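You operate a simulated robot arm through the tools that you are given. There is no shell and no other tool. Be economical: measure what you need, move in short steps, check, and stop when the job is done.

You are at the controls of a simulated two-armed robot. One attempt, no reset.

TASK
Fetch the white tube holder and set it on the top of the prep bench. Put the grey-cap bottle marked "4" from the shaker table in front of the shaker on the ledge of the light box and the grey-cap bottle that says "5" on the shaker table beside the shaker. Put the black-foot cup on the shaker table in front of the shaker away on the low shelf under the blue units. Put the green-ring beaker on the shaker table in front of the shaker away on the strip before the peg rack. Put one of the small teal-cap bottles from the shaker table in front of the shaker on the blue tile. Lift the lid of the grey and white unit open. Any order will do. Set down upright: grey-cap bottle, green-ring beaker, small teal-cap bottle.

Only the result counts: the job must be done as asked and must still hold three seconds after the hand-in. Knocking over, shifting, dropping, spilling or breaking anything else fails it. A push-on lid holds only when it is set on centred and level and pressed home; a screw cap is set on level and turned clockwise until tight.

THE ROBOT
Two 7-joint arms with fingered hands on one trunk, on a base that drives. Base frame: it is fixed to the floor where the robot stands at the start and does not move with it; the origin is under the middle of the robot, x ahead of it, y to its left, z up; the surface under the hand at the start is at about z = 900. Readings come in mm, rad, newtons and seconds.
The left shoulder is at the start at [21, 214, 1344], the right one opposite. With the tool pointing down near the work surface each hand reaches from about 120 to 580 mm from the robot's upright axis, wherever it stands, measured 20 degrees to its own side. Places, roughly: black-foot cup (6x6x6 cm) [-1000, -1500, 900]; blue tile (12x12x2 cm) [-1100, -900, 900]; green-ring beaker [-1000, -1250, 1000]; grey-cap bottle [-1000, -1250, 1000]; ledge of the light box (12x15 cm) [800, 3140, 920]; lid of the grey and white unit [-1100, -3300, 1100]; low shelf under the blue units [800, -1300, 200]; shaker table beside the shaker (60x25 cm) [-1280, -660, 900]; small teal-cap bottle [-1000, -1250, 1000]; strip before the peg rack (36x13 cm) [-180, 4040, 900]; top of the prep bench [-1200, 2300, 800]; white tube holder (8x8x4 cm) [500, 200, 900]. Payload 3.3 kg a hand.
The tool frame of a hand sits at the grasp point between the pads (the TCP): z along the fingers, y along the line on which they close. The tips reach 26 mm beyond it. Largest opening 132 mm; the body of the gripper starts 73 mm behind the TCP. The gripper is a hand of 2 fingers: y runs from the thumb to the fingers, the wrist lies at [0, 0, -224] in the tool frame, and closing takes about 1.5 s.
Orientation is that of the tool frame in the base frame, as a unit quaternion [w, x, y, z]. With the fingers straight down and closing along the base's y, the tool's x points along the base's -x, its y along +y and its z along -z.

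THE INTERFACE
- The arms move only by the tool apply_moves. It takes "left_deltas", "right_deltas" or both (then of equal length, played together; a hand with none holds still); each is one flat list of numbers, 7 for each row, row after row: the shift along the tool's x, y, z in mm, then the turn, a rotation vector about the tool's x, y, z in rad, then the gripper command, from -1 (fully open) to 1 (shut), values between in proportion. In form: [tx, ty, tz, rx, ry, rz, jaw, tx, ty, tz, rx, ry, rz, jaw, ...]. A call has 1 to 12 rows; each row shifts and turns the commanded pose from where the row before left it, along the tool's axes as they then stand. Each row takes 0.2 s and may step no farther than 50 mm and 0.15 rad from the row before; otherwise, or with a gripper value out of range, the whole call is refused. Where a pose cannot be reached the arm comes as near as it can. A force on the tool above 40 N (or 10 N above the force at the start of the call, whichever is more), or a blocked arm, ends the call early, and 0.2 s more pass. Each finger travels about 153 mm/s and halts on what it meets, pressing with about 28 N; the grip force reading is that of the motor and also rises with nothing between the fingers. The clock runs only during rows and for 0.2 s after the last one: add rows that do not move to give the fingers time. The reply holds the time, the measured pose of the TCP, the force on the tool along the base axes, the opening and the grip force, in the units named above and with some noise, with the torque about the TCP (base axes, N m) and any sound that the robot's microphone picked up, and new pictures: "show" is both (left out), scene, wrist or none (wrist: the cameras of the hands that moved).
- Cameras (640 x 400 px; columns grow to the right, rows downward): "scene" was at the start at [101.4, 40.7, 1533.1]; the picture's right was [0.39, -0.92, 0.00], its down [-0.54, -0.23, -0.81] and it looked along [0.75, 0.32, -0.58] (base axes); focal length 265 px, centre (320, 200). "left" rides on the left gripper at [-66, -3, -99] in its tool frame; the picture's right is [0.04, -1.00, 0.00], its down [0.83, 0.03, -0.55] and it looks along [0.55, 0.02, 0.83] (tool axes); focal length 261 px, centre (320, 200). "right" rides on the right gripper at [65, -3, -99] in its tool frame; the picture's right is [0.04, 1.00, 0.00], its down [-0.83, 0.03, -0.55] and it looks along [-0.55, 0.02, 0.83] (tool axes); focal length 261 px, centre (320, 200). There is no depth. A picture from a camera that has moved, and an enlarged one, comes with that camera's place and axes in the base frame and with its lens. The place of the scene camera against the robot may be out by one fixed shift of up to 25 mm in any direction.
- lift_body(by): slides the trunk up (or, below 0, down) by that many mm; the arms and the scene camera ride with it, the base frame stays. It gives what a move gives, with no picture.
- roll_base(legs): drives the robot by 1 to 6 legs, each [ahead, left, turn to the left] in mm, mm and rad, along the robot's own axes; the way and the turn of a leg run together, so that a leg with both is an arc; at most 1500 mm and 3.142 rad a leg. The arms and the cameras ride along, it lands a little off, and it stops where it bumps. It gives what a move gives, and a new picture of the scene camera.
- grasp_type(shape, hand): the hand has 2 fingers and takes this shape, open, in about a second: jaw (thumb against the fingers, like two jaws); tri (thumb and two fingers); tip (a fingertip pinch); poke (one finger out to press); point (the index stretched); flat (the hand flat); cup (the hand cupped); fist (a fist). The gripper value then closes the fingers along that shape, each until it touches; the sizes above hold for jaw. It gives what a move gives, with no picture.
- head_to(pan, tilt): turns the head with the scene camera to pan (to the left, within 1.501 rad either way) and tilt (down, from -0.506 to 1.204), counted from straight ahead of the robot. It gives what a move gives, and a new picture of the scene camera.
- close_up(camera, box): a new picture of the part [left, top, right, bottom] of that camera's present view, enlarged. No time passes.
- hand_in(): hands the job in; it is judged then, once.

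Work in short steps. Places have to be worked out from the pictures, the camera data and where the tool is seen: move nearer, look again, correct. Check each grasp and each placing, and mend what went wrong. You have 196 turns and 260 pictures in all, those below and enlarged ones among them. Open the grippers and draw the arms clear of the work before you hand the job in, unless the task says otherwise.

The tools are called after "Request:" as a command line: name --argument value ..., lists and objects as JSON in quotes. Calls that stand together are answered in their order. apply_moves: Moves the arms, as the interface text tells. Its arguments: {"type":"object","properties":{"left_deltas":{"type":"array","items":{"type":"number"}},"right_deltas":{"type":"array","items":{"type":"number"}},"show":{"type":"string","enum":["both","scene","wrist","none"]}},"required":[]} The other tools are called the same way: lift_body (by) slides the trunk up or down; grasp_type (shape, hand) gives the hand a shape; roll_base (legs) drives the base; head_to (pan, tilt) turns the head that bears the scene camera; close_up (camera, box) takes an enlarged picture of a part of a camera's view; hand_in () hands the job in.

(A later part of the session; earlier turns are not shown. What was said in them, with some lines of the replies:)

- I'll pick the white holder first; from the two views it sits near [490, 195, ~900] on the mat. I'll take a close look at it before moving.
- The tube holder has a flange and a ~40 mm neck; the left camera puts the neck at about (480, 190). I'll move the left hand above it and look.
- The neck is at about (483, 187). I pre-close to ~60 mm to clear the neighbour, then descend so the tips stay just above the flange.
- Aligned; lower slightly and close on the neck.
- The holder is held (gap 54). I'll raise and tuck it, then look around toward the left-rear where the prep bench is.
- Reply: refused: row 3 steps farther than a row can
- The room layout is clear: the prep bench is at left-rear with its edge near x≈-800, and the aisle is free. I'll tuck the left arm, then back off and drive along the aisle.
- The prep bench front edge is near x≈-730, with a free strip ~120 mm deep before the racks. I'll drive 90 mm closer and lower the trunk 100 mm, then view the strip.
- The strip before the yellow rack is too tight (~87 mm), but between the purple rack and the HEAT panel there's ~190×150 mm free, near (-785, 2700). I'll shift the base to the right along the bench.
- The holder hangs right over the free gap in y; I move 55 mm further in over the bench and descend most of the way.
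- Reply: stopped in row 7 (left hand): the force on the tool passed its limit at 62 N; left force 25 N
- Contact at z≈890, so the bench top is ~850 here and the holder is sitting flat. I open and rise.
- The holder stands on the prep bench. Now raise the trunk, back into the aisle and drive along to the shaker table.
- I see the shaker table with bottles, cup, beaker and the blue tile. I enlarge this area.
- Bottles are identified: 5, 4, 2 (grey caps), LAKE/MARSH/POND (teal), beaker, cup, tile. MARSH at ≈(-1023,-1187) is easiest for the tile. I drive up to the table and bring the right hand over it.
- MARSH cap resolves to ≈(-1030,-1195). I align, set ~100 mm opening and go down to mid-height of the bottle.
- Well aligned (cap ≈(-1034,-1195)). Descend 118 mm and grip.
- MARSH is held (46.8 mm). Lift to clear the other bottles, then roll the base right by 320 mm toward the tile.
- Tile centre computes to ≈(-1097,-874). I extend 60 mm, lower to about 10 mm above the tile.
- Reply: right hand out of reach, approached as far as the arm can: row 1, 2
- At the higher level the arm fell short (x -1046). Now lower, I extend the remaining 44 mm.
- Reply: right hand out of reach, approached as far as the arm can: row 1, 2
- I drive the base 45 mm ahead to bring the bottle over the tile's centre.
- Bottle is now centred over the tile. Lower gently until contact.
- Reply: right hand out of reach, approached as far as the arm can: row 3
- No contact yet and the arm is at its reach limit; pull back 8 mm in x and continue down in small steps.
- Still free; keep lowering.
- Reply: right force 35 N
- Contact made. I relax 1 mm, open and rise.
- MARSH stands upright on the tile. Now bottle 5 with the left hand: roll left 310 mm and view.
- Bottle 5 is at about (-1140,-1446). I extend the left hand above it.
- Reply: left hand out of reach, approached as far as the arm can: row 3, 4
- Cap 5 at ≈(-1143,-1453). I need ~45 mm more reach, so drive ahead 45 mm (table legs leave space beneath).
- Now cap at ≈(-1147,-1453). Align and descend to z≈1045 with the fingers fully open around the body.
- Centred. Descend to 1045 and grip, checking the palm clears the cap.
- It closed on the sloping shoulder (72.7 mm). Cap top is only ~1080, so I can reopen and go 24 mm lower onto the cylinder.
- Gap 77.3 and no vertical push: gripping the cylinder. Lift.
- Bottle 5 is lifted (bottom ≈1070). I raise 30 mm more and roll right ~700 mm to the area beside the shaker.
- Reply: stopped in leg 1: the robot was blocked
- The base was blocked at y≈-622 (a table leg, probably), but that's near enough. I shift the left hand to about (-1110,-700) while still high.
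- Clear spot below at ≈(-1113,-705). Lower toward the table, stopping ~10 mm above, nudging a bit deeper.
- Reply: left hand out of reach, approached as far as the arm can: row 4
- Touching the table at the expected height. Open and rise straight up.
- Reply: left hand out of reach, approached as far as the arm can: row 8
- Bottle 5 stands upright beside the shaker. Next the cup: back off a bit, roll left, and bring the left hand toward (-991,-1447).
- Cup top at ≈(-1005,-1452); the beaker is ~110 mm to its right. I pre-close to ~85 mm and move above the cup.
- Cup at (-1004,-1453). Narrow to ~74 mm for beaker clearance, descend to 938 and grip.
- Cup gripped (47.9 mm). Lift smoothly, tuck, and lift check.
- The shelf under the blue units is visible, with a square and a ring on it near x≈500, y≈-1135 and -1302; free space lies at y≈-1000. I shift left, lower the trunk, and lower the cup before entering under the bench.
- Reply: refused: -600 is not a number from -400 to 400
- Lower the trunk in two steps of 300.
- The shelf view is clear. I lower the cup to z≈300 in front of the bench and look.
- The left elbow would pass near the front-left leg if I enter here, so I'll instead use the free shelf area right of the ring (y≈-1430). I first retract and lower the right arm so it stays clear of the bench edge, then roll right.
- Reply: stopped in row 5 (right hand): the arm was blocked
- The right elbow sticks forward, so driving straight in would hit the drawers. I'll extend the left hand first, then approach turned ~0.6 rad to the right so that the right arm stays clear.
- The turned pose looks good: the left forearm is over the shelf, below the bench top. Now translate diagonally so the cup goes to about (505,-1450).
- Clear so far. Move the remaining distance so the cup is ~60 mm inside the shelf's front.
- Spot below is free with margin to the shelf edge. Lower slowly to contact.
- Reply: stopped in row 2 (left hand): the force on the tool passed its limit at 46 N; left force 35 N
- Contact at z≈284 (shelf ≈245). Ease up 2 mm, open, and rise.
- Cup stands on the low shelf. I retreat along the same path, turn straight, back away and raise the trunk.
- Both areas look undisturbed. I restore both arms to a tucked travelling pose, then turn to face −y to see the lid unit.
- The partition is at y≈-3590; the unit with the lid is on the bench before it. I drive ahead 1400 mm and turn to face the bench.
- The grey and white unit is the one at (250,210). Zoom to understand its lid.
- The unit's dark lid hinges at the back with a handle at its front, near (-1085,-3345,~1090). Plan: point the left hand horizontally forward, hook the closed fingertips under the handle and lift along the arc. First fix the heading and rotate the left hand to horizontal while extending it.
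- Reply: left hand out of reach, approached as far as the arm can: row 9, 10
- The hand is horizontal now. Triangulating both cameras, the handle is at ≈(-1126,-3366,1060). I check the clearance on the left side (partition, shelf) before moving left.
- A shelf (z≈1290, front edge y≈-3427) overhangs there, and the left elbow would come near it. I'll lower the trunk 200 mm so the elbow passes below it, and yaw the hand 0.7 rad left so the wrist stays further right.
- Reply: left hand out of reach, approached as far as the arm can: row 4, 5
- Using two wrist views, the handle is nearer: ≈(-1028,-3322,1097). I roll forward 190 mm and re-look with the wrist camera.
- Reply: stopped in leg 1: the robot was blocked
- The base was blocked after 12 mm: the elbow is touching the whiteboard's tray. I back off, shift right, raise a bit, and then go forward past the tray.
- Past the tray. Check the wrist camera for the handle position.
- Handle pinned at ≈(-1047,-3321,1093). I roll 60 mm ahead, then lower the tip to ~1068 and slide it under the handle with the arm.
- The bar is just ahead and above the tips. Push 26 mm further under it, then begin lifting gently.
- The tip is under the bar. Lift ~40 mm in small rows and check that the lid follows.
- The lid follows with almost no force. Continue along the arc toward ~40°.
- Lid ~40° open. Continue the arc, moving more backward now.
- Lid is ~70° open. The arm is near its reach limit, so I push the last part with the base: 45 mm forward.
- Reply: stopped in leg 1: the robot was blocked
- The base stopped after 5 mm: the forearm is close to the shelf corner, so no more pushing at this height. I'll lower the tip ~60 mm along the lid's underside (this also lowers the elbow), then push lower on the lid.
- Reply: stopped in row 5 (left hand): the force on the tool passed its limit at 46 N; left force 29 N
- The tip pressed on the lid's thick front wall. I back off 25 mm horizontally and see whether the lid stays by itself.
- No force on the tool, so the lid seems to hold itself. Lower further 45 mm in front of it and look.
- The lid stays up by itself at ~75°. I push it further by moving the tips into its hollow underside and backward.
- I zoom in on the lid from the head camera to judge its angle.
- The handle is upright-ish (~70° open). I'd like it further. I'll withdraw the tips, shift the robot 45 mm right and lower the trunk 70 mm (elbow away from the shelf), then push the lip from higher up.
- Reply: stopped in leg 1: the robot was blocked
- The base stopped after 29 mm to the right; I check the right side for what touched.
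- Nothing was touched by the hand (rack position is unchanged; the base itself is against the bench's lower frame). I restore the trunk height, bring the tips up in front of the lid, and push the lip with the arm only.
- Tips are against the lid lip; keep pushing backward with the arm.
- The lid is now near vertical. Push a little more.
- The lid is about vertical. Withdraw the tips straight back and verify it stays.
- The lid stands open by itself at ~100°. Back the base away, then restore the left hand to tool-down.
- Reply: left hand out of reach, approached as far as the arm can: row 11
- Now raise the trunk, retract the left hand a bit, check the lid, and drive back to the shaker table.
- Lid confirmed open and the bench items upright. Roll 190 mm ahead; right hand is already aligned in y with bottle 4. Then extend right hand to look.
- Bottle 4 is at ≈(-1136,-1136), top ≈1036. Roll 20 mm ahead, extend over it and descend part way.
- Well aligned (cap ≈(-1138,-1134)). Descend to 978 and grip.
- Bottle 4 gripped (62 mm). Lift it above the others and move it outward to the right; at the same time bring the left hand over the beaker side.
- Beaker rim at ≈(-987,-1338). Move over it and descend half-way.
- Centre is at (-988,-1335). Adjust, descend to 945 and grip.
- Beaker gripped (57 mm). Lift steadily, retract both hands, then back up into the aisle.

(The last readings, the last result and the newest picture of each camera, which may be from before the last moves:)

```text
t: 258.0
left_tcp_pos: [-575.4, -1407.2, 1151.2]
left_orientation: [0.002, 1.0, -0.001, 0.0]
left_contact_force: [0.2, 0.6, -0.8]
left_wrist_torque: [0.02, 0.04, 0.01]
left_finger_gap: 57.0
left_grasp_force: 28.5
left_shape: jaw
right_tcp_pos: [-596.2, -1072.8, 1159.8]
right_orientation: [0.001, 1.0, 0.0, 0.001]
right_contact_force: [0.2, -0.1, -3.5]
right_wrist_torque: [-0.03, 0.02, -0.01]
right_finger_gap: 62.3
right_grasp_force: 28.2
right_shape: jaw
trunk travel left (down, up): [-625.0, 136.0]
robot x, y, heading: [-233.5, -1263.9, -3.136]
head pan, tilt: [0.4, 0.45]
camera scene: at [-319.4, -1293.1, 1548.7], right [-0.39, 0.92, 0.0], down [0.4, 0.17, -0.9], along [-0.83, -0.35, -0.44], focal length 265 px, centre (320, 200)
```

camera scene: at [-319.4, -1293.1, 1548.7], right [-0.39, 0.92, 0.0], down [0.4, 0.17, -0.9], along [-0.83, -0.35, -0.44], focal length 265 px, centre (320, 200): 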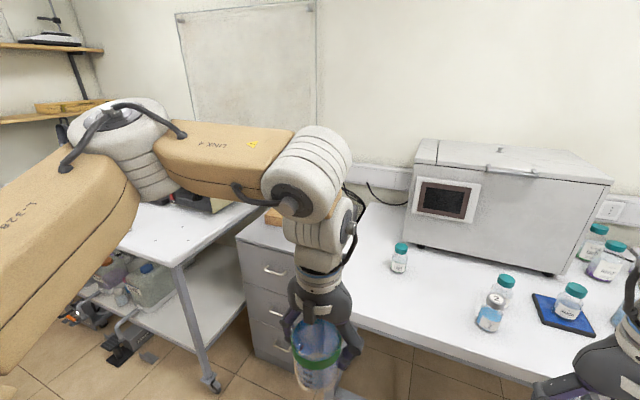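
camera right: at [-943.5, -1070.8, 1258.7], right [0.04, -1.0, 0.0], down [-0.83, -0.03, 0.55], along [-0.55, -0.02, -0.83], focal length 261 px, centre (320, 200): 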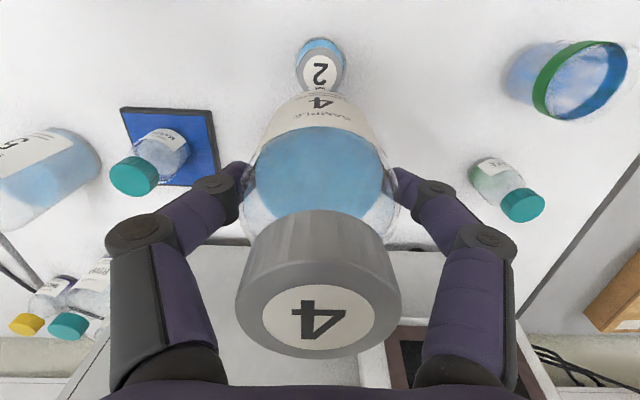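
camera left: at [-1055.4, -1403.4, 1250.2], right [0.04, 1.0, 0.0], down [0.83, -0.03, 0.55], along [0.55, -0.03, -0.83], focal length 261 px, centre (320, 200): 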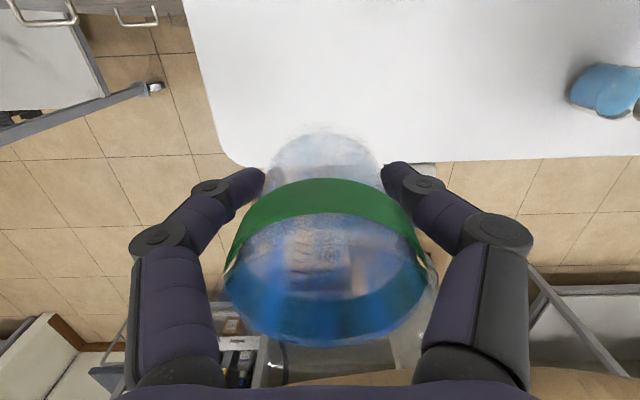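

Both objects are secure. Turn right to face +y and drive up the aisle in three legs to about y=3150.

Request:
roll_base --legs '[[0, 0, -1.57], [1480, 0, 0], [1480, 0, 0], [1400, 0, 0]]'

Request:
head_to --pan 0.0 --tilt 0.4

```text
t: 282.5
left_tcp_pos: [-396.8, 3410.3, 1152.0]
left_orientation: [-0.001, -0.703, 0.711, 0.001]
left_contact_force: [-0.2, 0.3, -1.2]
left_wrist_torque: [0.02, -0.02, -0.02]
left_finger_gap: 56.8
left_grasp_force: 28.0
left_shape: jaw
right_tcp_pos: [-65.5, 3428.0, 1158.7]
right_orientation: [-0.002, -0.703, 0.711, -0.001]
right_contact_force: [0.5, 0.5, -4.1]
right_wrist_torque: [0.0, 0.0, 0.01]
right_finger_gap: 62.5
right_grasp_force: 27.9
right_shape: jaw
trunk travel left (down, up): [-625.0, 136.0]
robot x, y, heading: [-259.7, 3067.1, 1.563]
head pan, tilt: [0.4, 0.45]
camera scene: at [-283.7, 3168.8, 1548.6], right [0.92, 0.38, 0.0], down [0.17, -0.4, -0.9], along [-0.34, 0.83, -0.44], focal length 265 px, centre (320, 200)
```

scene: 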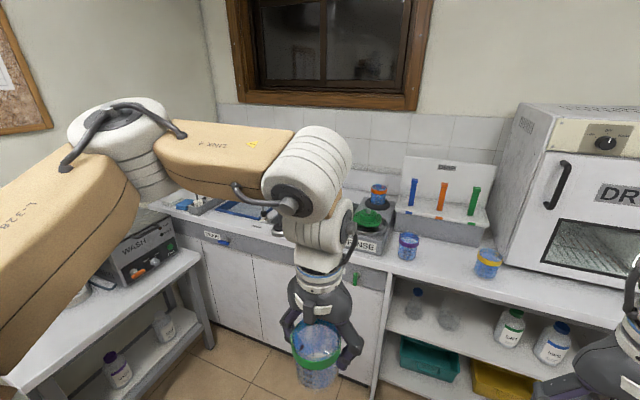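

```text
t: 283.4
left_tcp_pos: [-396.4, 3409.7, 1151.8]
left_orientation: [-0.001, -0.702, 0.712, 0.001]
left_contact_force: [0.0, 0.5, -1.8]
left_wrist_torque: [0.02, 0.02, 0.02]
left_finger_gap: 56.5
left_grasp_force: 28.0
left_shape: jaw
right_tcp_pos: [-64.3, 3427.6, 1159.5]
right_orientation: [-0.002, -0.703, 0.711, 0.0]
right_contact_force: [0.3, -0.7, -4.6]
right_wrist_torque: [0.03, -0.01, 0.0]
right_finger_gap: 61.9
right_grasp_force: 28.0
right_shape: jaw
trunk travel left (down, up): [-625.0, 136.0]
robot x, y, heading: [-259.6, 3064.9, 1.56]
head pan, tilt: [0.0, 0.4]
camera scene: at [-248.0, 3176.1, 1553.3], right [1.0, -0.01, 0.0], down [0.0, -0.39, -0.92], along [0.01, 0.92, -0.39], focal length 265 px, centre (320, 200)
```

scene: 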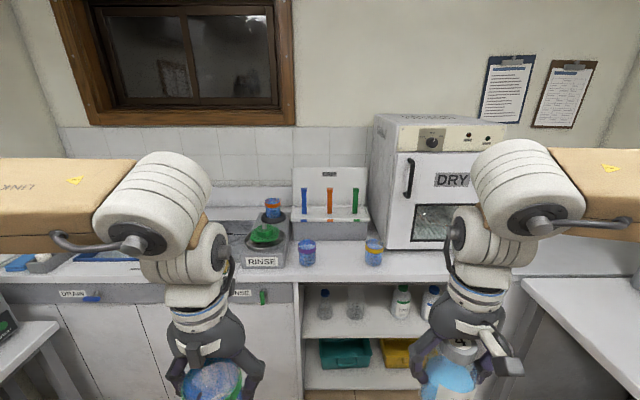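

The strip before the peg rack has two ring beakers at its ends, with a free middle at ≈(-155,4035). I also look right for the light box.

Request:
head_to --pan -1.3 --tilt 0.45

```text
t: 284.9
left_tcp_pos: [-397.4, 3410.4, 1151.6]
left_orientation: [-0.001, -0.703, 0.711, 0.001]
left_contact_force: [-0.1, -0.2, -0.3]
left_wrist_torque: [-0.01, 0.01, 0.02]
left_finger_gap: 56.9
left_grasp_force: 28.1
left_shape: jaw
right_tcp_pos: [-64.0, 3427.4, 1158.7]
right_orientation: [-0.002, -0.703, 0.711, -0.001]
right_contact_force: [-0.5, 0.0, -5.1]
right_wrist_torque: [0.0, -0.01, 0.0]
right_finger_gap: 61.9
right_grasp_force: 28.0
right_shape: jaw
trunk travel left (down, up): [-625.0, 136.0]
robot x, y, heading: [-255.9, 3067.2, 1.56]
head pan, tilt: [-1.3, 0.45]
camera scene: at [-159.9, 3107.4, 1548.7], right [0.26, -0.97, 0.0], down [-0.42, -0.11, -0.9], along [0.87, 0.23, -0.44], focal length 265 px, centre (320, 200)
```

scene: 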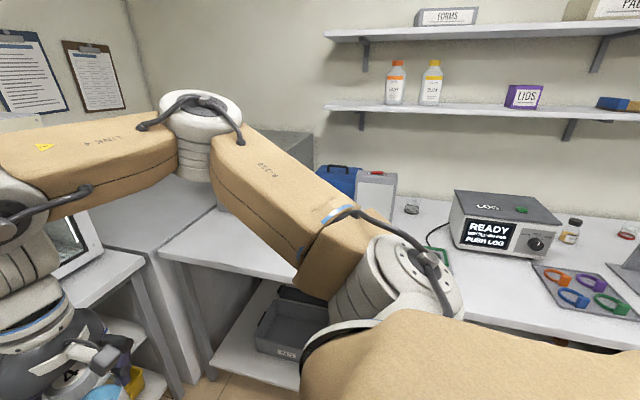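

The light box (white panel on the right bench) is located. First the beaker: shift right and drive toward the counter.

Request:
roll_base --legs '[[0, -180, 0.01], [500, 0, 0]]'

Request:
head_to --pan 0.0 --tilt 0.6

```text
t: 289.0
left_tcp_pos: [-226.6, 3914.6, 1152.0]
left_orientation: [0.001, 0.708, -0.706, -0.001]
left_contact_force: [-0.4, 0.0, -0.5]
left_wrist_torque: [-0.01, -0.04, 0.01]
left_finger_gap: 56.5
left_grasp_force: 27.8
left_shape: jaw
right_tcp_pos: [106.8, 3935.4, 1158.9]
right_orientation: [0.002, 0.709, -0.705, 0.0]
right_contact_force: [0.2, 0.3, -5.0]
right_wrist_torque: [-0.04, -0.03, 0.01]
right_finger_gap: 61.8
right_grasp_force: 27.7
right_shape: jaw
trunk travel left (down, up): [-625.0, 136.0]
robot x, y, heading: [-80.4, 3573.3, 1.576]
head pan, tilt: [-1.3, 0.45]
camera scene: at [16.4, 3615.2, 1548.7], right [0.27, -0.96, 0.0], down [-0.42, -0.12, -0.9], along [0.87, 0.25, -0.44], focal length 265 px, centre (320, 200)
```

scene: 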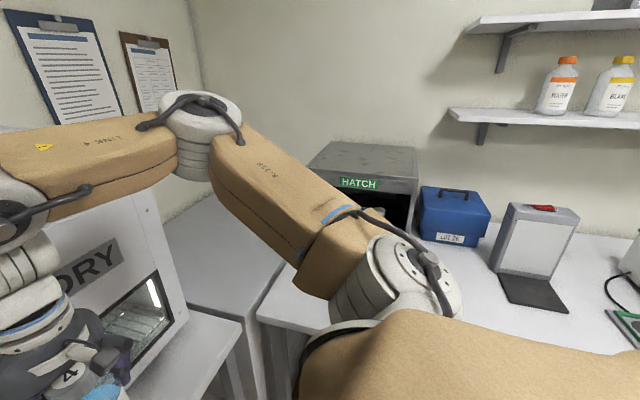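

```text
t: 290.4
left_tcp_pos: [-226.5, 3913.0, 1151.7]
left_orientation: [0.001, 0.708, -0.706, -0.001]
left_contact_force: [0.4, 0.5, -1.1]
left_wrist_torque: [0.0, -0.03, 0.01]
left_finger_gap: 56.8
left_grasp_force: 28.1
left_shape: jaw
right_tcp_pos: [106.2, 3936.0, 1159.4]
right_orientation: [0.002, 0.709, -0.705, 0.0]
right_contact_force: [-0.4, -0.4, -4.4]
right_wrist_torque: [-0.03, -0.02, 0.01]
right_finger_gap: 61.8
right_grasp_force: 28.0
right_shape: jaw
trunk travel left (down, up): [-625.0, 136.0]
robot x, y, heading: [-81.9, 3569.3, 1.58]
head pan, tilt: [0.0, 0.6]
camera scene: at [-72.6, 3677.8, 1535.1], right [1.0, 0.01, 0.0], down [0.0, -0.57, -0.82], along [-0.01, 0.82, -0.57], focal length 265 px, centre (320, 200)
```

scene: 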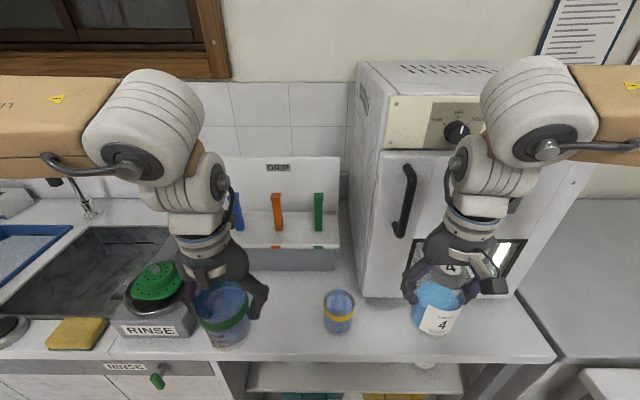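

The light box has a dark ledge plate before it. For the beaker, check the left wrist view of the strip.

Request:
apply_moves --left_deltas '[-30, -22, 0, 0, 0, 0, 1, -30, -22, 0, 0, 0, 0, 1, -30, -22, 0, 0, 0, 0, 1, 0, 0, 0, 0, 0, 0, 1]' --show "wrist"

```text
t: 291.4
left_tcp_pos: [-161.1, 4003.5, 1151.7]
left_orientation: [0.0, 0.708, -0.706, -0.001]
left_contact_force: [-1.2, 0.2, -1.5]
left_wrist_torque: [0.02, 0.03, -0.01]
left_finger_gap: 56.7
left_grasp_force: 28.2
left_shape: jaw
right_tcp_pos: [106.3, 3934.7, 1159.1]
right_orientation: [0.0, 0.709, -0.705, 0.0]
right_contact_force: [0.1, -0.7, -3.7]
right_wrist_torque: [0.02, 0.0, 0.0]
right_finger_gap: 61.7
right_grasp_force: 28.1
right_shape: jaw
trunk travel left (down, up): [-625.0, 136.0]
robot x, y, heading: [-83.5, 3574.1, 1.581]
head pan, tilt: [0.0, 0.6]
camera left: at [-160.9, 4068.5, 1249.8], right [1.0, -0.04, 0.0], down [-0.03, -0.83, 0.55], along [-0.02, -0.55, -0.83], focal length 261 px, centre (320, 200)
```

left: 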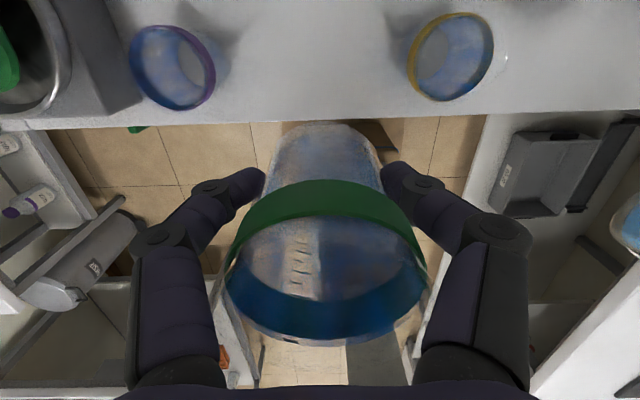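

Neighbours are at (-300,4042) and (-43,4041), so the mid spot is (-171,4040). Move there and descend to ~10 mm above.

Request:
apply_moves --left_deltas '[-19, 5, 0, 0, 0, 0, 1, -18, 5, 0, 0, 0, 0, 1, 0, 0, 35, 0, 0, 0, 1, 0, 0, 40, 0, 0, 0, 1, 0, 0, 40, 0, 0, 0, 1, 0, 0, 35, 0, 0, 0, 1, 0, 0, 20, 0, 0, 0, 1, 0, 0, 10, 0, 0, 0, 1, 0, 0, 5, 0, 0, 0, 1, 0, 0, 5, 0, 0, 0, 1, 0, 0, 3, 0, 0, 0, 1, 0, 0, 0, 0, 0, 0, 1]' --show "wrist"

```text
t: 294.0
left_tcp_pos: [-170.1, 4041.0, 958.6]
left_orientation: [0.001, 0.708, -0.706, -0.001]
left_contact_force: [0.2, -0.9, -1.0]
left_wrist_torque: [0.01, -0.01, -0.01]
left_finger_gap: 56.2
left_grasp_force: 28.1
left_shape: jaw
right_tcp_pos: [106.9, 3936.0, 1159.0]
right_orientation: [0.002, 0.709, -0.705, 0.001]
right_contact_force: [-0.5, 0.1, -4.5]
right_wrist_torque: [0.01, -0.01, 0.0]
right_finger_gap: 61.9
right_grasp_force: 28.3
right_shape: jaw
trunk travel left (down, up): [-625.0, 136.0]
robot x, y, heading: [-78.8, 3572.4, 1.579]
head pan, tilt: [0.0, 0.6]
camera left: at [-170.1, 4105.9, 1056.9], right [1.0, -0.04, 0.0], down [-0.03, -0.83, 0.55], along [-0.02, -0.55, -0.83], focal length 261 px, centre (320, 200)
```

left: 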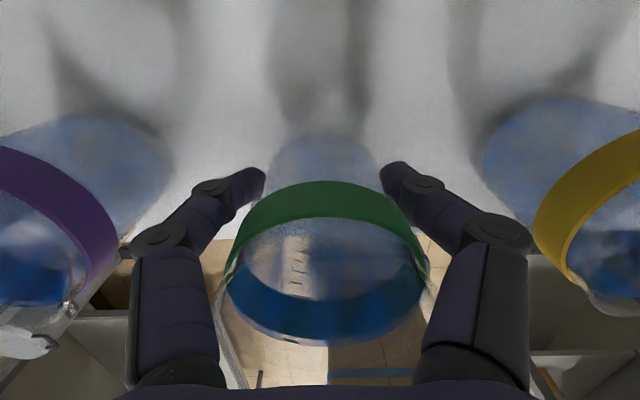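

Well placed between the two. Continue down in small steps until contact.

Request:
apply_moves --left_deltas '[0, 0, 4, 0, 0, 0, 1, 0, 0, 4, 0, 0, 0, 1, 0, 0, 3, 0, 0, 0, 1, 0, 0, 2, 0, 0, 0, 1, 0, 0, 2, 0, 0, 0, 1, 0, 0, 0, 0, 0, 0, 1]' --show "none"

```text
t: 295.4
left_tcp_pos: [-171.9, 4041.0, 943.1]
left_orientation: [0.001, 0.708, -0.706, -0.002]
left_contact_force: [0.5, -0.9, 4.4]
left_wrist_torque: [-0.02, -0.05, 0.0]
left_finger_gap: 56.2
left_grasp_force: 27.8
left_shape: jaw
right_tcp_pos: [107.2, 3935.8, 1158.8]
right_orientation: [0.001, 0.709, -0.705, 0.0]
right_contact_force: [-0.3, -0.7, -4.4]
right_wrist_torque: [-0.02, 0.04, -0.02]
right_finger_gap: 62.0
right_grasp_force: 28.3
right_shape: jaw
trunk travel left (down, up): [-625.0, 136.0]
robot x, y, heading: [-80.4, 3572.0, 1.578]
head pan, tilt: [0.0, 0.6]
```

Touching. Open to ~95 mm and rise straight up.

Request:
apply_moves --left_deltas '[0, 0, 0, 0, 0, 0, 0, 0, 0, 0, 0, 0, 0, -0.45, 0, 0, 0, 0, 0, 0, -0.45, 0, 0, 0, 0, 0, 0, -0.45, 0, 0, -15, 0, 0, 0, -0.45, 0, 0, -30, 0, 0, 0, -0.45, 0, 0, -40, 0, 0, 0, -0.45, 0, 0, -40, 0, 0, 0, -0.45, 0, 0, -40, 0, 0, 0, -0.45, 0, 0, -40, 0, 0, 0, -1, 30, 10, 0, 0, 0, 0, -1, 40, 20, 0, 0, 0, 0, -1]' --show "scene"

```text
t: 298.0
left_tcp_pos: [-200.5, 3969.0, 1147.9]
left_orientation: [0.0, 0.708, -0.707, -0.001]
left_contact_force: [-0.4, -0.3, -1.3]
left_wrist_torque: [0.04, 0.01, 0.0]
left_finger_gap: 131.8
left_grasp_force: 0.1
left_shape: jaw
right_tcp_pos: [106.0, 3935.5, 1160.3]
right_orientation: [0.002, 0.709, -0.705, 0.0]
right_contact_force: [-0.3, 0.7, -3.8]
right_wrist_torque: [0.0, -0.03, 0.01]
right_finger_gap: 61.4
right_grasp_force: 28.5
right_shape: jaw
trunk travel left (down, up): [-625.0, 136.0]
robot x, y, heading: [-82.2, 3571.7, 1.577]
head pan, tilt: [0.0, 0.6]
camera scene: at [-73.6, 3676.7, 1535.2], right [1.0, 0.01, 0.0], down [0.0, -0.56, -0.83], along [-0.01, 0.83, -0.56], focal length 265 px, centre (320, 200)
```

scene: 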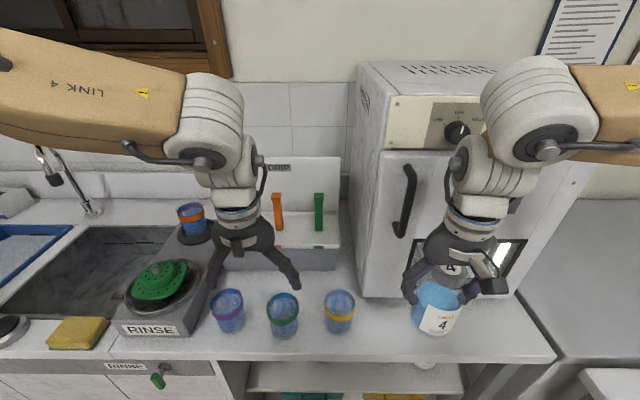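

Beaker is set on the strip. Now back up and turn to face the right bench at heading ≈0.45 (right shoulder forward), to place bottle 4 on the light-box ledge near (800,3140).

Request:
roll_base --legs '[[-385, 0, 0], [0, 0, -1.127], [130, -60, 0]]'

Request:
head_to --pan -0.45 --tilt 0.5

```text
t: 304.2
left_tcp_pos: [370.6, 3459.5, 1147.7]
left_orientation: [-0.001, -0.224, 0.975, 0.003]
left_contact_force: [-0.4, -0.3, -0.6]
left_wrist_torque: [0.0, 0.01, 0.01]
left_finger_gap: 131.9
left_grasp_force: 0.0
left_shape: jaw
right_tcp_pos: [473.3, 3169.1, 1158.8]
right_orientation: [-0.002, -0.225, 0.974, 0.001]
right_contact_force: [0.0, 0.2, -3.8]
right_wrist_torque: [-0.03, 0.02, 0.02]
right_finger_gap: 61.5
right_grasp_force: 27.7
right_shape: jaw
trunk travel left (down, up): [-625.0, 136.0]
robot x, y, heading: [61.4, 3179.1, 0.453]
head pan, tilt: [0.0, 0.6]
camera scene: at [162.5, 3230.3, 1535.0], right [0.44, -0.9, 0.0], down [-0.51, -0.25, -0.82], along [0.74, 0.36, -0.57], focal length 265 px, centre (320, 200)
```

scene: 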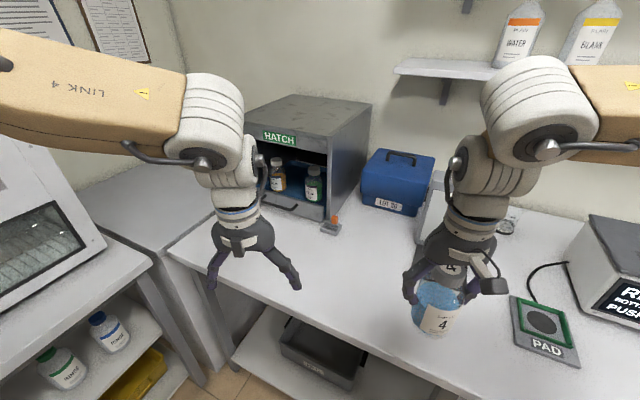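

```text
t: 305.1
left_tcp_pos: [370.3, 3459.1, 1147.3]
left_orientation: [0.0, -0.224, 0.975, 0.001]
left_contact_force: [0.2, -0.1, -0.6]
left_wrist_torque: [-0.01, -0.02, 0.02]
left_finger_gap: 131.8
left_grasp_force: 0.1
left_shape: jaw
right_tcp_pos: [472.1, 3168.3, 1159.4]
right_orientation: [-0.002, -0.225, 0.974, 0.001]
right_contact_force: [-0.8, -0.5, -4.5]
right_wrist_torque: [0.01, 0.03, 0.0]
right_finger_gap: 61.6
right_grasp_force: 28.4
right_shape: jaw
trunk travel left (down, up): [-625.0, 136.0]
robot x, y, heading: [62.2, 3178.2, 0.452]
head pan, tilt: [-0.45, 0.499]
camera scene: at [172.4, 3192.0, 1544.2], right [0.01, -1.0, 0.0], down [-0.48, 0.0, -0.88], along [0.88, 0.0, -0.48], focal length 265 px, centre (320, 200)
```

scene: 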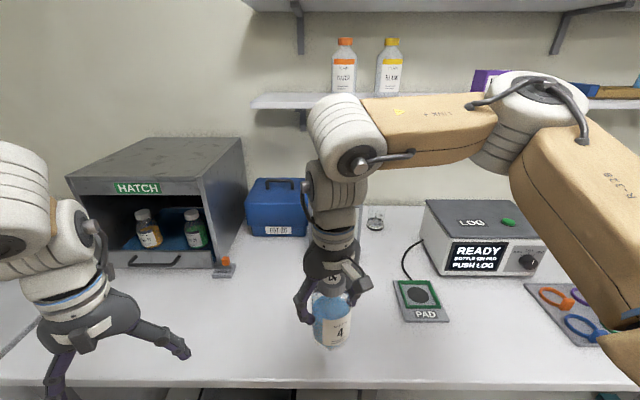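

The light box is hidden behind the right hand; look with the right wrist camera.

Request:
close_up --camera "right" --box '[0, 0, 640, 400]'

```text
1.00 times, centred on (320, 200) of right (not enlarged: the box is as wide or as high as the picture)
camera zoom: at [414.3, 3138.6, 1258.5], right [-0.47, 0.88, 0.0], down [0.74, 0.39, 0.55], along [0.48, 0.26, -0.83], focal length 261 px, centre (320, 200)
```

zoom: 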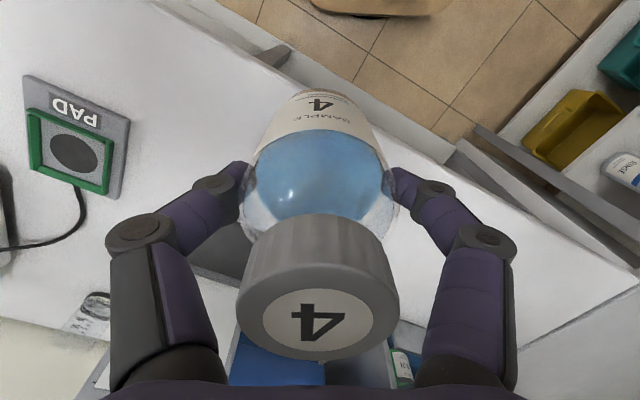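

The ledge spans about x 740–870, y 3060–3213. Drive closer, then extend the right hand toward (790,3140) at height.

Request:
roll_base --legs '[[138, -52, 0]]'

Request:
apply_moves --right_deltas '[-20, -25, 0, 0, 0, 0, 1, -25, -25, 0, 0, 0, 0, 1, -25, -25, 0, 0, 0, 0, 1, -25, -20, 0, 0, 0, 0, 1, 0, 0, 0, 0, 0, 0, 1]' --show "both"

```text
t: 306.5
left_tcp_pos: [521.7, 3474.2, 1147.7]
left_orientation: [-0.002, -0.224, 0.975, 0.003]
left_contact_force: [-0.2, 0.2, 0.1]
left_wrist_torque: [0.02, 0.03, -0.01]
left_finger_gap: 131.8
left_grasp_force: 0.0
left_shape: jaw
right_tcp_pos: [622.6, 3184.3, 1159.1]
right_orientation: [-0.003, -0.226, 0.974, 0.001]
right_contact_force: [0.5, 0.4, -4.7]
right_wrist_torque: [0.04, 0.07, -0.03]
right_finger_gap: 61.5
right_grasp_force: 28.2
right_shape: jaw
trunk travel left (down, up): [-625.0, 136.0]
robot x, y, heading: [216.0, 3199.0, 0.453]
head pan, tilt: [-0.45, 0.499]
camera scene: at [324.0, 3206.8, 1544.1], right [0.0, -1.0, 0.0], down [-0.48, 0.0, -0.88], along [0.88, 0.0, -0.48], focal length 265 px, centre (320, 200)
```

scene: 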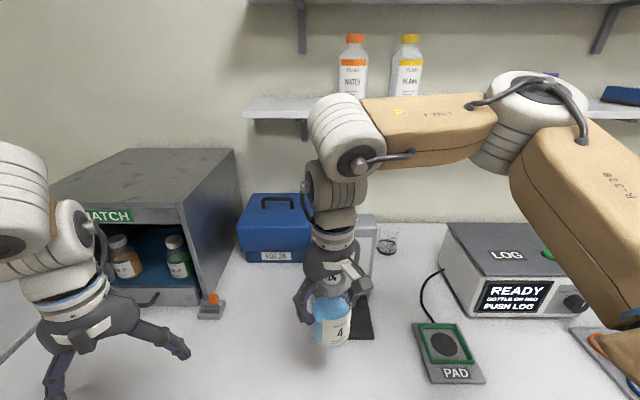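

```text
t: 307.7
left_tcp_pos: [519.5, 3474.6, 1147.5]
left_orientation: [0.0, -0.224, 0.975, 0.002]
left_contact_force: [-0.4, 0.3, 0.6]
left_wrist_torque: [0.0, -0.02, -0.01]
left_finger_gap: 132.0
left_grasp_force: 0.0
left_shape: jaw
right_tcp_pos: [747.7, 3139.2, 1158.0]
right_orientation: [-0.001, -0.225, 0.974, 0.001]
right_contact_force: [-1.4, 0.4, -3.3]
right_wrist_torque: [-0.03, 0.01, 0.01]
right_finger_gap: 61.5
right_grasp_force: 28.2
right_shape: jaw
trunk travel left (down, up): [-625.0, 136.0]
robot x, y, heading: [210.7, 3196.0, 0.459]
head pan, tilt: [-0.45, 0.499]
camera scene: at [321.7, 3206.4, 1544.3], right [0.0, -1.0, 0.0], down [-0.48, 0.0, -0.88], along [0.88, 0.0, -0.48], focal length 265 px, centre (320, 200)
camera right: at [690.9, 3109.9, 1257.7], right [-0.47, 0.88, 0.0], down [0.73, 0.4, 0.55], along [0.48, 0.26, -0.83], focal length 261 px, centre (320, 200)
```

scene: 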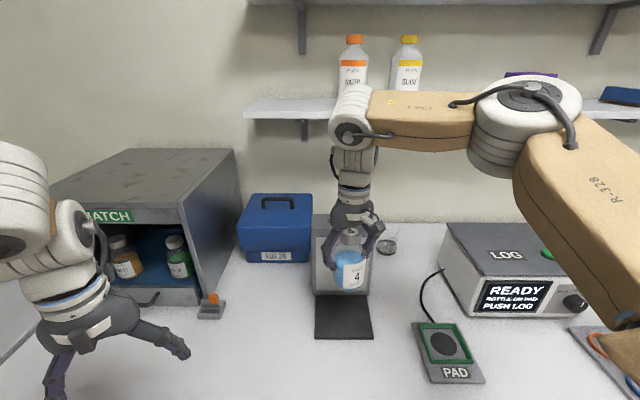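
right: 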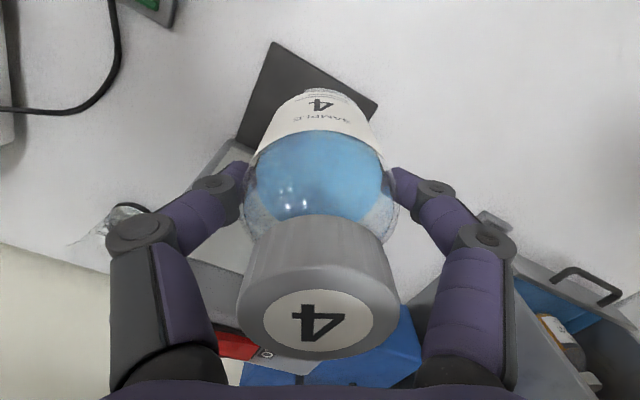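

Ledge is at x 730–863, y 3067–3218. I aim at (782,3140), keeping gripper clear of the upright panel, and descend.

Request:
apply_moves --right_deltas '[-15, -7, 0, 0, 0, 0, 1, -15, -8, 0, 0, 0, 0, 1, 0, 0, 40, 0, 0, 0, 1, 0, 0, 40, 0, 0, 0, 1, 0, 0, 40, 0, 0, 0, 1, 0, 0, 20, 0, 0, 0, 1, 0, 0, 0, 0, 0, 0, 1]' --show "both"

```text
t: 309.3
left_tcp_pos: [520.0, 3475.7, 1147.0]
left_orientation: [-0.001, -0.225, 0.974, 0.002]
left_contact_force: [0.3, 0.2, 0.3]
left_wrist_torque: [-0.01, -0.02, -0.01]
left_finger_gap: 131.9
left_grasp_force: 0.1
left_shape: jaw
right_tcp_pos: [784.3, 3138.5, 1018.2]
right_orientation: [0.0, -0.225, 0.974, 0.001]
right_contact_force: [0.4, 0.6, -4.2]
right_wrist_torque: [-0.03, 0.01, -0.02]
right_finger_gap: 61.6
right_grasp_force: 28.2
right_shape: jaw
trunk travel left (down, up): [-625.0, 136.0]
robot x, y, heading: [210.6, 3196.6, 0.453]
head pan, tilt: [-0.45, 0.499]
camera scene: at [322.4, 3206.6, 1544.2], right [0.0, -1.0, 0.0], down [-0.48, 0.0, -0.88], along [0.88, 0.0, -0.48], focal length 265 px, centre (320, 200)
camera right: at [725.2, 3109.2, 1116.9], right [-0.47, 0.88, 0.0], down [0.74, 0.4, 0.55], along [0.48, 0.26, -0.83], focal length 261 px, centre (320, 200)
```

scene: 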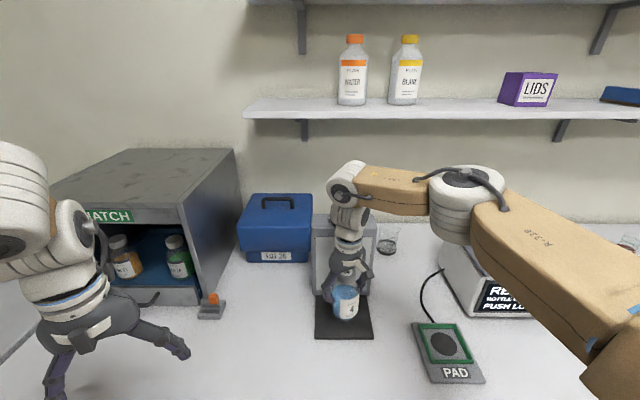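
right: 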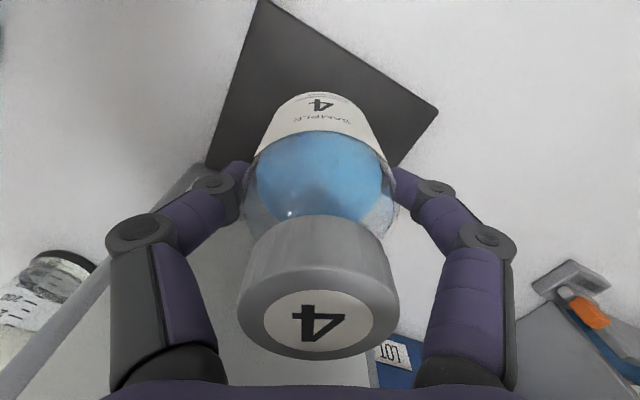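

Over the ledge's middle. Lower in small steps to contact.

Request:
apply_moves --right_deltas '[0, 0, 8, 0, 0, 0, 1, 0, 0, 5, 0, 0, 0, 1, 0, 0, 4, 0, 0, 0, 1, 0, 0, 3, 0, 0, 0, 1, 0, 0, 3, 0, 0, 0, 1, 0, 0, 3, 0, 0, 0, 1, 0, 0, 0, 0, 0, 0, 1]' --show "none"

```text
t: 310.9
left_tcp_pos: [521.1, 3474.2, 1147.7]
left_orientation: [-0.001, -0.224, 0.975, 0.002]
left_contact_force: [-0.2, 0.1, 0.3]
left_wrist_torque: [0.0, 0.01, 0.01]
left_finger_gap: 132.0
left_grasp_force: 0.1
left_shape: jaw
right_tcp_pos: [781.8, 3138.9, 992.2]
right_orientation: [-0.002, -0.225, 0.974, 0.0]
right_contact_force: [0.5, -0.8, -3.8]
right_wrist_torque: [0.01, 0.01, -0.03]
right_finger_gap: 61.6
right_grasp_force: 27.9
right_shape: jaw
trunk travel left (down, up): [-625.0, 136.0]
robot x, y, heading: [210.1, 3193.8, 0.454]
head pan, tilt: [-0.45, 0.499]
```

Request:
apply_moves --right_deltas '[0, 0, 2, 0, 0, 0, 1, 0, 0, 2, 0, 0, 0, 1, 0, 0, 2, 0, 0, 0, 1, 0, 0, 2, 0, 0, 0, 1, 0, 0, 0, 0, 0, 0, 1]' --show "none"

```text
t: 312.1
left_tcp_pos: [518.1, 3474.5, 1148.4]
left_orientation: [0.0, -0.224, 0.975, 0.001]
left_contact_force: [0.1, -0.5, 0.3]
left_wrist_torque: [-0.02, 0.01, -0.01]
left_finger_gap: 131.8
left_grasp_force: 0.0
left_shape: jaw
right_tcp_pos: [780.4, 3140.5, 989.3]
right_orientation: [0.002, -0.225, 0.974, 0.001]
right_contact_force: [7.2, 0.4, 39.7]
right_wrist_torque: [-0.31, -0.31, 0.03]
right_finger_gap: 61.7
right_grasp_force: 28.0
right_shape: jaw
trunk travel left (down, up): [-625.0, 136.0]
robot x, y, heading: [213.2, 3196.8, 0.454]
head pan, tilt: [-0.45, 0.499]
```

Firm contact. Relax 4 mm, then open and rise.

Request:
apply_moves --right_deltas '[0, 0, -4, 0, 0, 0, 1, 0, 0, 0, 0, 0, 0, 1, 0, 0, 0, 0, 0, 0, -0.1, 0, 0, 0, 0, 0, 0, -0.4, 0, 0, 0, 0, 0, 0, -0.4, 0, 0, 0, 0, 0, 0, -0.4, 0, 0, -20, 0, 0, 0, -0.4, 0, 0, -40, 0, 0, 0, -0.4, 0, 0, -40, 0, 0, 0, -0.4, 0, 0, -40, 0, 0, 0, -0.4, 0, 0, -40, 0, 0, 0, -0.4, 20, 5, -10, 0, 0, 0, -0.4]' --show "wrist"

```text
t: 314.7
left_tcp_pos: [518.4, 3473.8, 1147.7]
left_orientation: [0.001, -0.224, 0.975, 0.003]
left_contact_force: [0.4, 0.6, 0.4]
left_wrist_torque: [0.0, 0.02, -0.01]
left_finger_gap: 131.9
left_grasp_force: 0.1
left_shape: jaw
right_tcp_pos: [761.5, 3132.3, 1179.0]
right_orientation: [-0.001, -0.225, 0.974, 0.001]
right_contact_force: [-0.2, 0.6, -0.2]
right_wrist_torque: [0.03, -0.01, -0.02]
right_finger_gap: 91.7
right_grasp_force: 0.0
right_shape: jaw
trunk travel left (down, up): [-625.0, 136.0]
robot x, y, heading: [208.4, 3198.4, 0.461]
head pan, tilt: [-0.45, 0.499]
camera right: at [704.1, 3102.6, 1278.3], right [-0.47, 0.88, 0.0], down [0.74, 0.39, 0.55], along [0.48, 0.26, -0.83], focal length 261 px, centre (320, 200)
```

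right: 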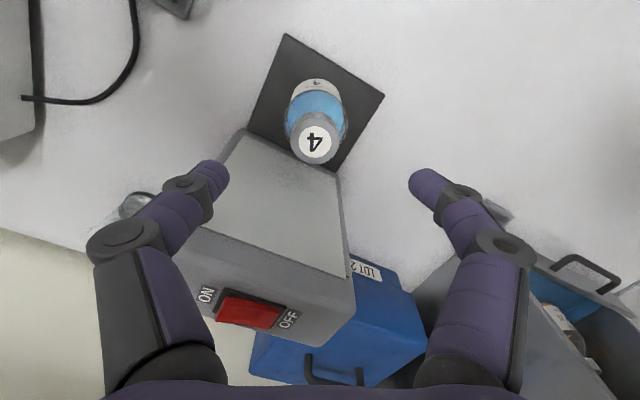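

Bottle 4 stands upright on the ledge. Retract the hand, back the robot clear, and take a last look.

Request:
apply_moves --right_deltas '[30, 25, -20, 0, 0, 0, -0.4, 30, 25, 0, 0, 0, 0, -1, 30, 25, 0, 0, 0, 0, -1, 20, 20, 0, 0, 0, 0, -1]' --show "none"

Request:
roll_base --legs '[[-280, 0, 0]]'

Request:
close_up --camera "scene" --box '[220, 120, 440, 300]'

```text
t: 315.7
left_tcp_pos: [520.8, 3473.8, 1147.6]
left_orientation: [-0.001, -0.225, 0.974, 0.002]
left_contact_force: [-0.1, -0.4, -0.4]
left_wrist_torque: [-0.03, 0.01, -0.01]
left_finger_gap: 131.9
left_grasp_force: 0.1
left_shape: jaw
right_tcp_pos: [618.9, 3172.4, 1198.8]
right_orientation: [-0.002, -0.225, 0.974, 0.0]
right_contact_force: [0.4, 0.1, -0.9]
right_wrist_torque: [0.01, 0.01, 0.04]
right_finger_gap: 131.7
right_grasp_force: 0.0
right_shape: jaw
trunk travel left (down, up): [-625.0, 136.0]
robot x, y, heading: [210.8, 3195.7, 0.455]
head pan, tilt: [-0.45, 0.499]
```

```text
t: 317.7
left_tcp_pos: [265.9, 3349.7, 1147.9]
left_orientation: [0.0, -0.224, 0.975, 0.002]
left_contact_force: [0.0, -0.5, 0.2]
left_wrist_torque: [0.02, -0.04, -0.03]
left_finger_gap: 131.9
left_grasp_force: 0.1
left_shape: jaw
right_tcp_pos: [365.2, 3047.7, 1198.7]
right_orientation: [-0.001, -0.226, 0.974, 0.001]
right_contact_force: [0.4, -0.5, 1.1]
right_wrist_torque: [0.03, 0.0, -0.06]
right_finger_gap: 131.8
right_grasp_force: 0.1
right_shape: jaw
trunk travel left (down, up): [-625.0, 136.0]
robot x, y, heading: [-41.3, 3072.5, 0.448]
head pan, tilt: [-0.45, 0.499]
camera scene: at [67.0, 3081.9, 1544.3], right [0.0, -1.0, 0.0], down [-0.48, 0.0, -0.88], along [0.88, 0.0, -0.48], focal length 265 px, centre (320, 200)
```

scene: 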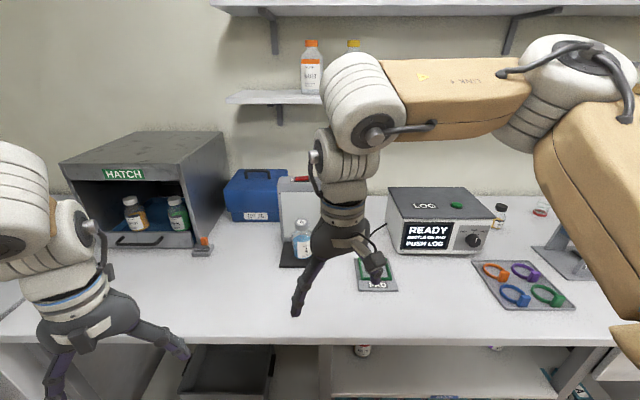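

```text
2.22 times, centred on (330, 210) of scene
camera zoom: at [67.0, 3081.9, 1544.3], right [0.0, -1.0, 0.0], down [-0.48, 0.0, -0.88], along [0.88, 0.0, -0.48], focal length 588 px, centre (298, 178)
```

zoom: 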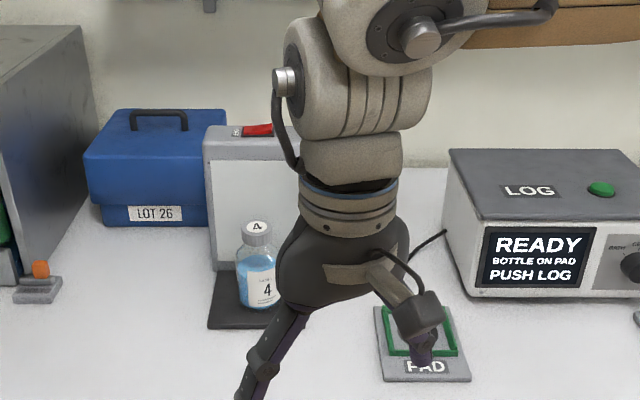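

All the items are in place and both hands are empty and clear, so I hand in.

Request:
hand_in

```text
The job is handed in.
```

The job is handed in; I saw each item in place in the pictures as I worked, but have had no verdict back.

- **White tube holder:** on the top of the prep bench, near its front edge.
- **Grey-cap bottle 4:** upright on the ledge of the light box.
- **Grey-cap bottle 5:** upright on the shaker table beside the shaker.
- **Black-foot cup:** on the low shelf under the blue units, still upright.
- **Green-ring beaker:** upright on the strip before the peg rack.
- **Small teal-cap bottle:** "MARSH", upright on the blue tile.
- **Lid of the grey and white unit:** open and standing by itself, a little past vertical.

While working on the lid, the robot bumped fixed parts a few times: the left elbow against the whiteboard tray, and the base against a bench frame. Pictures afterwards showed the nearby items still upright.
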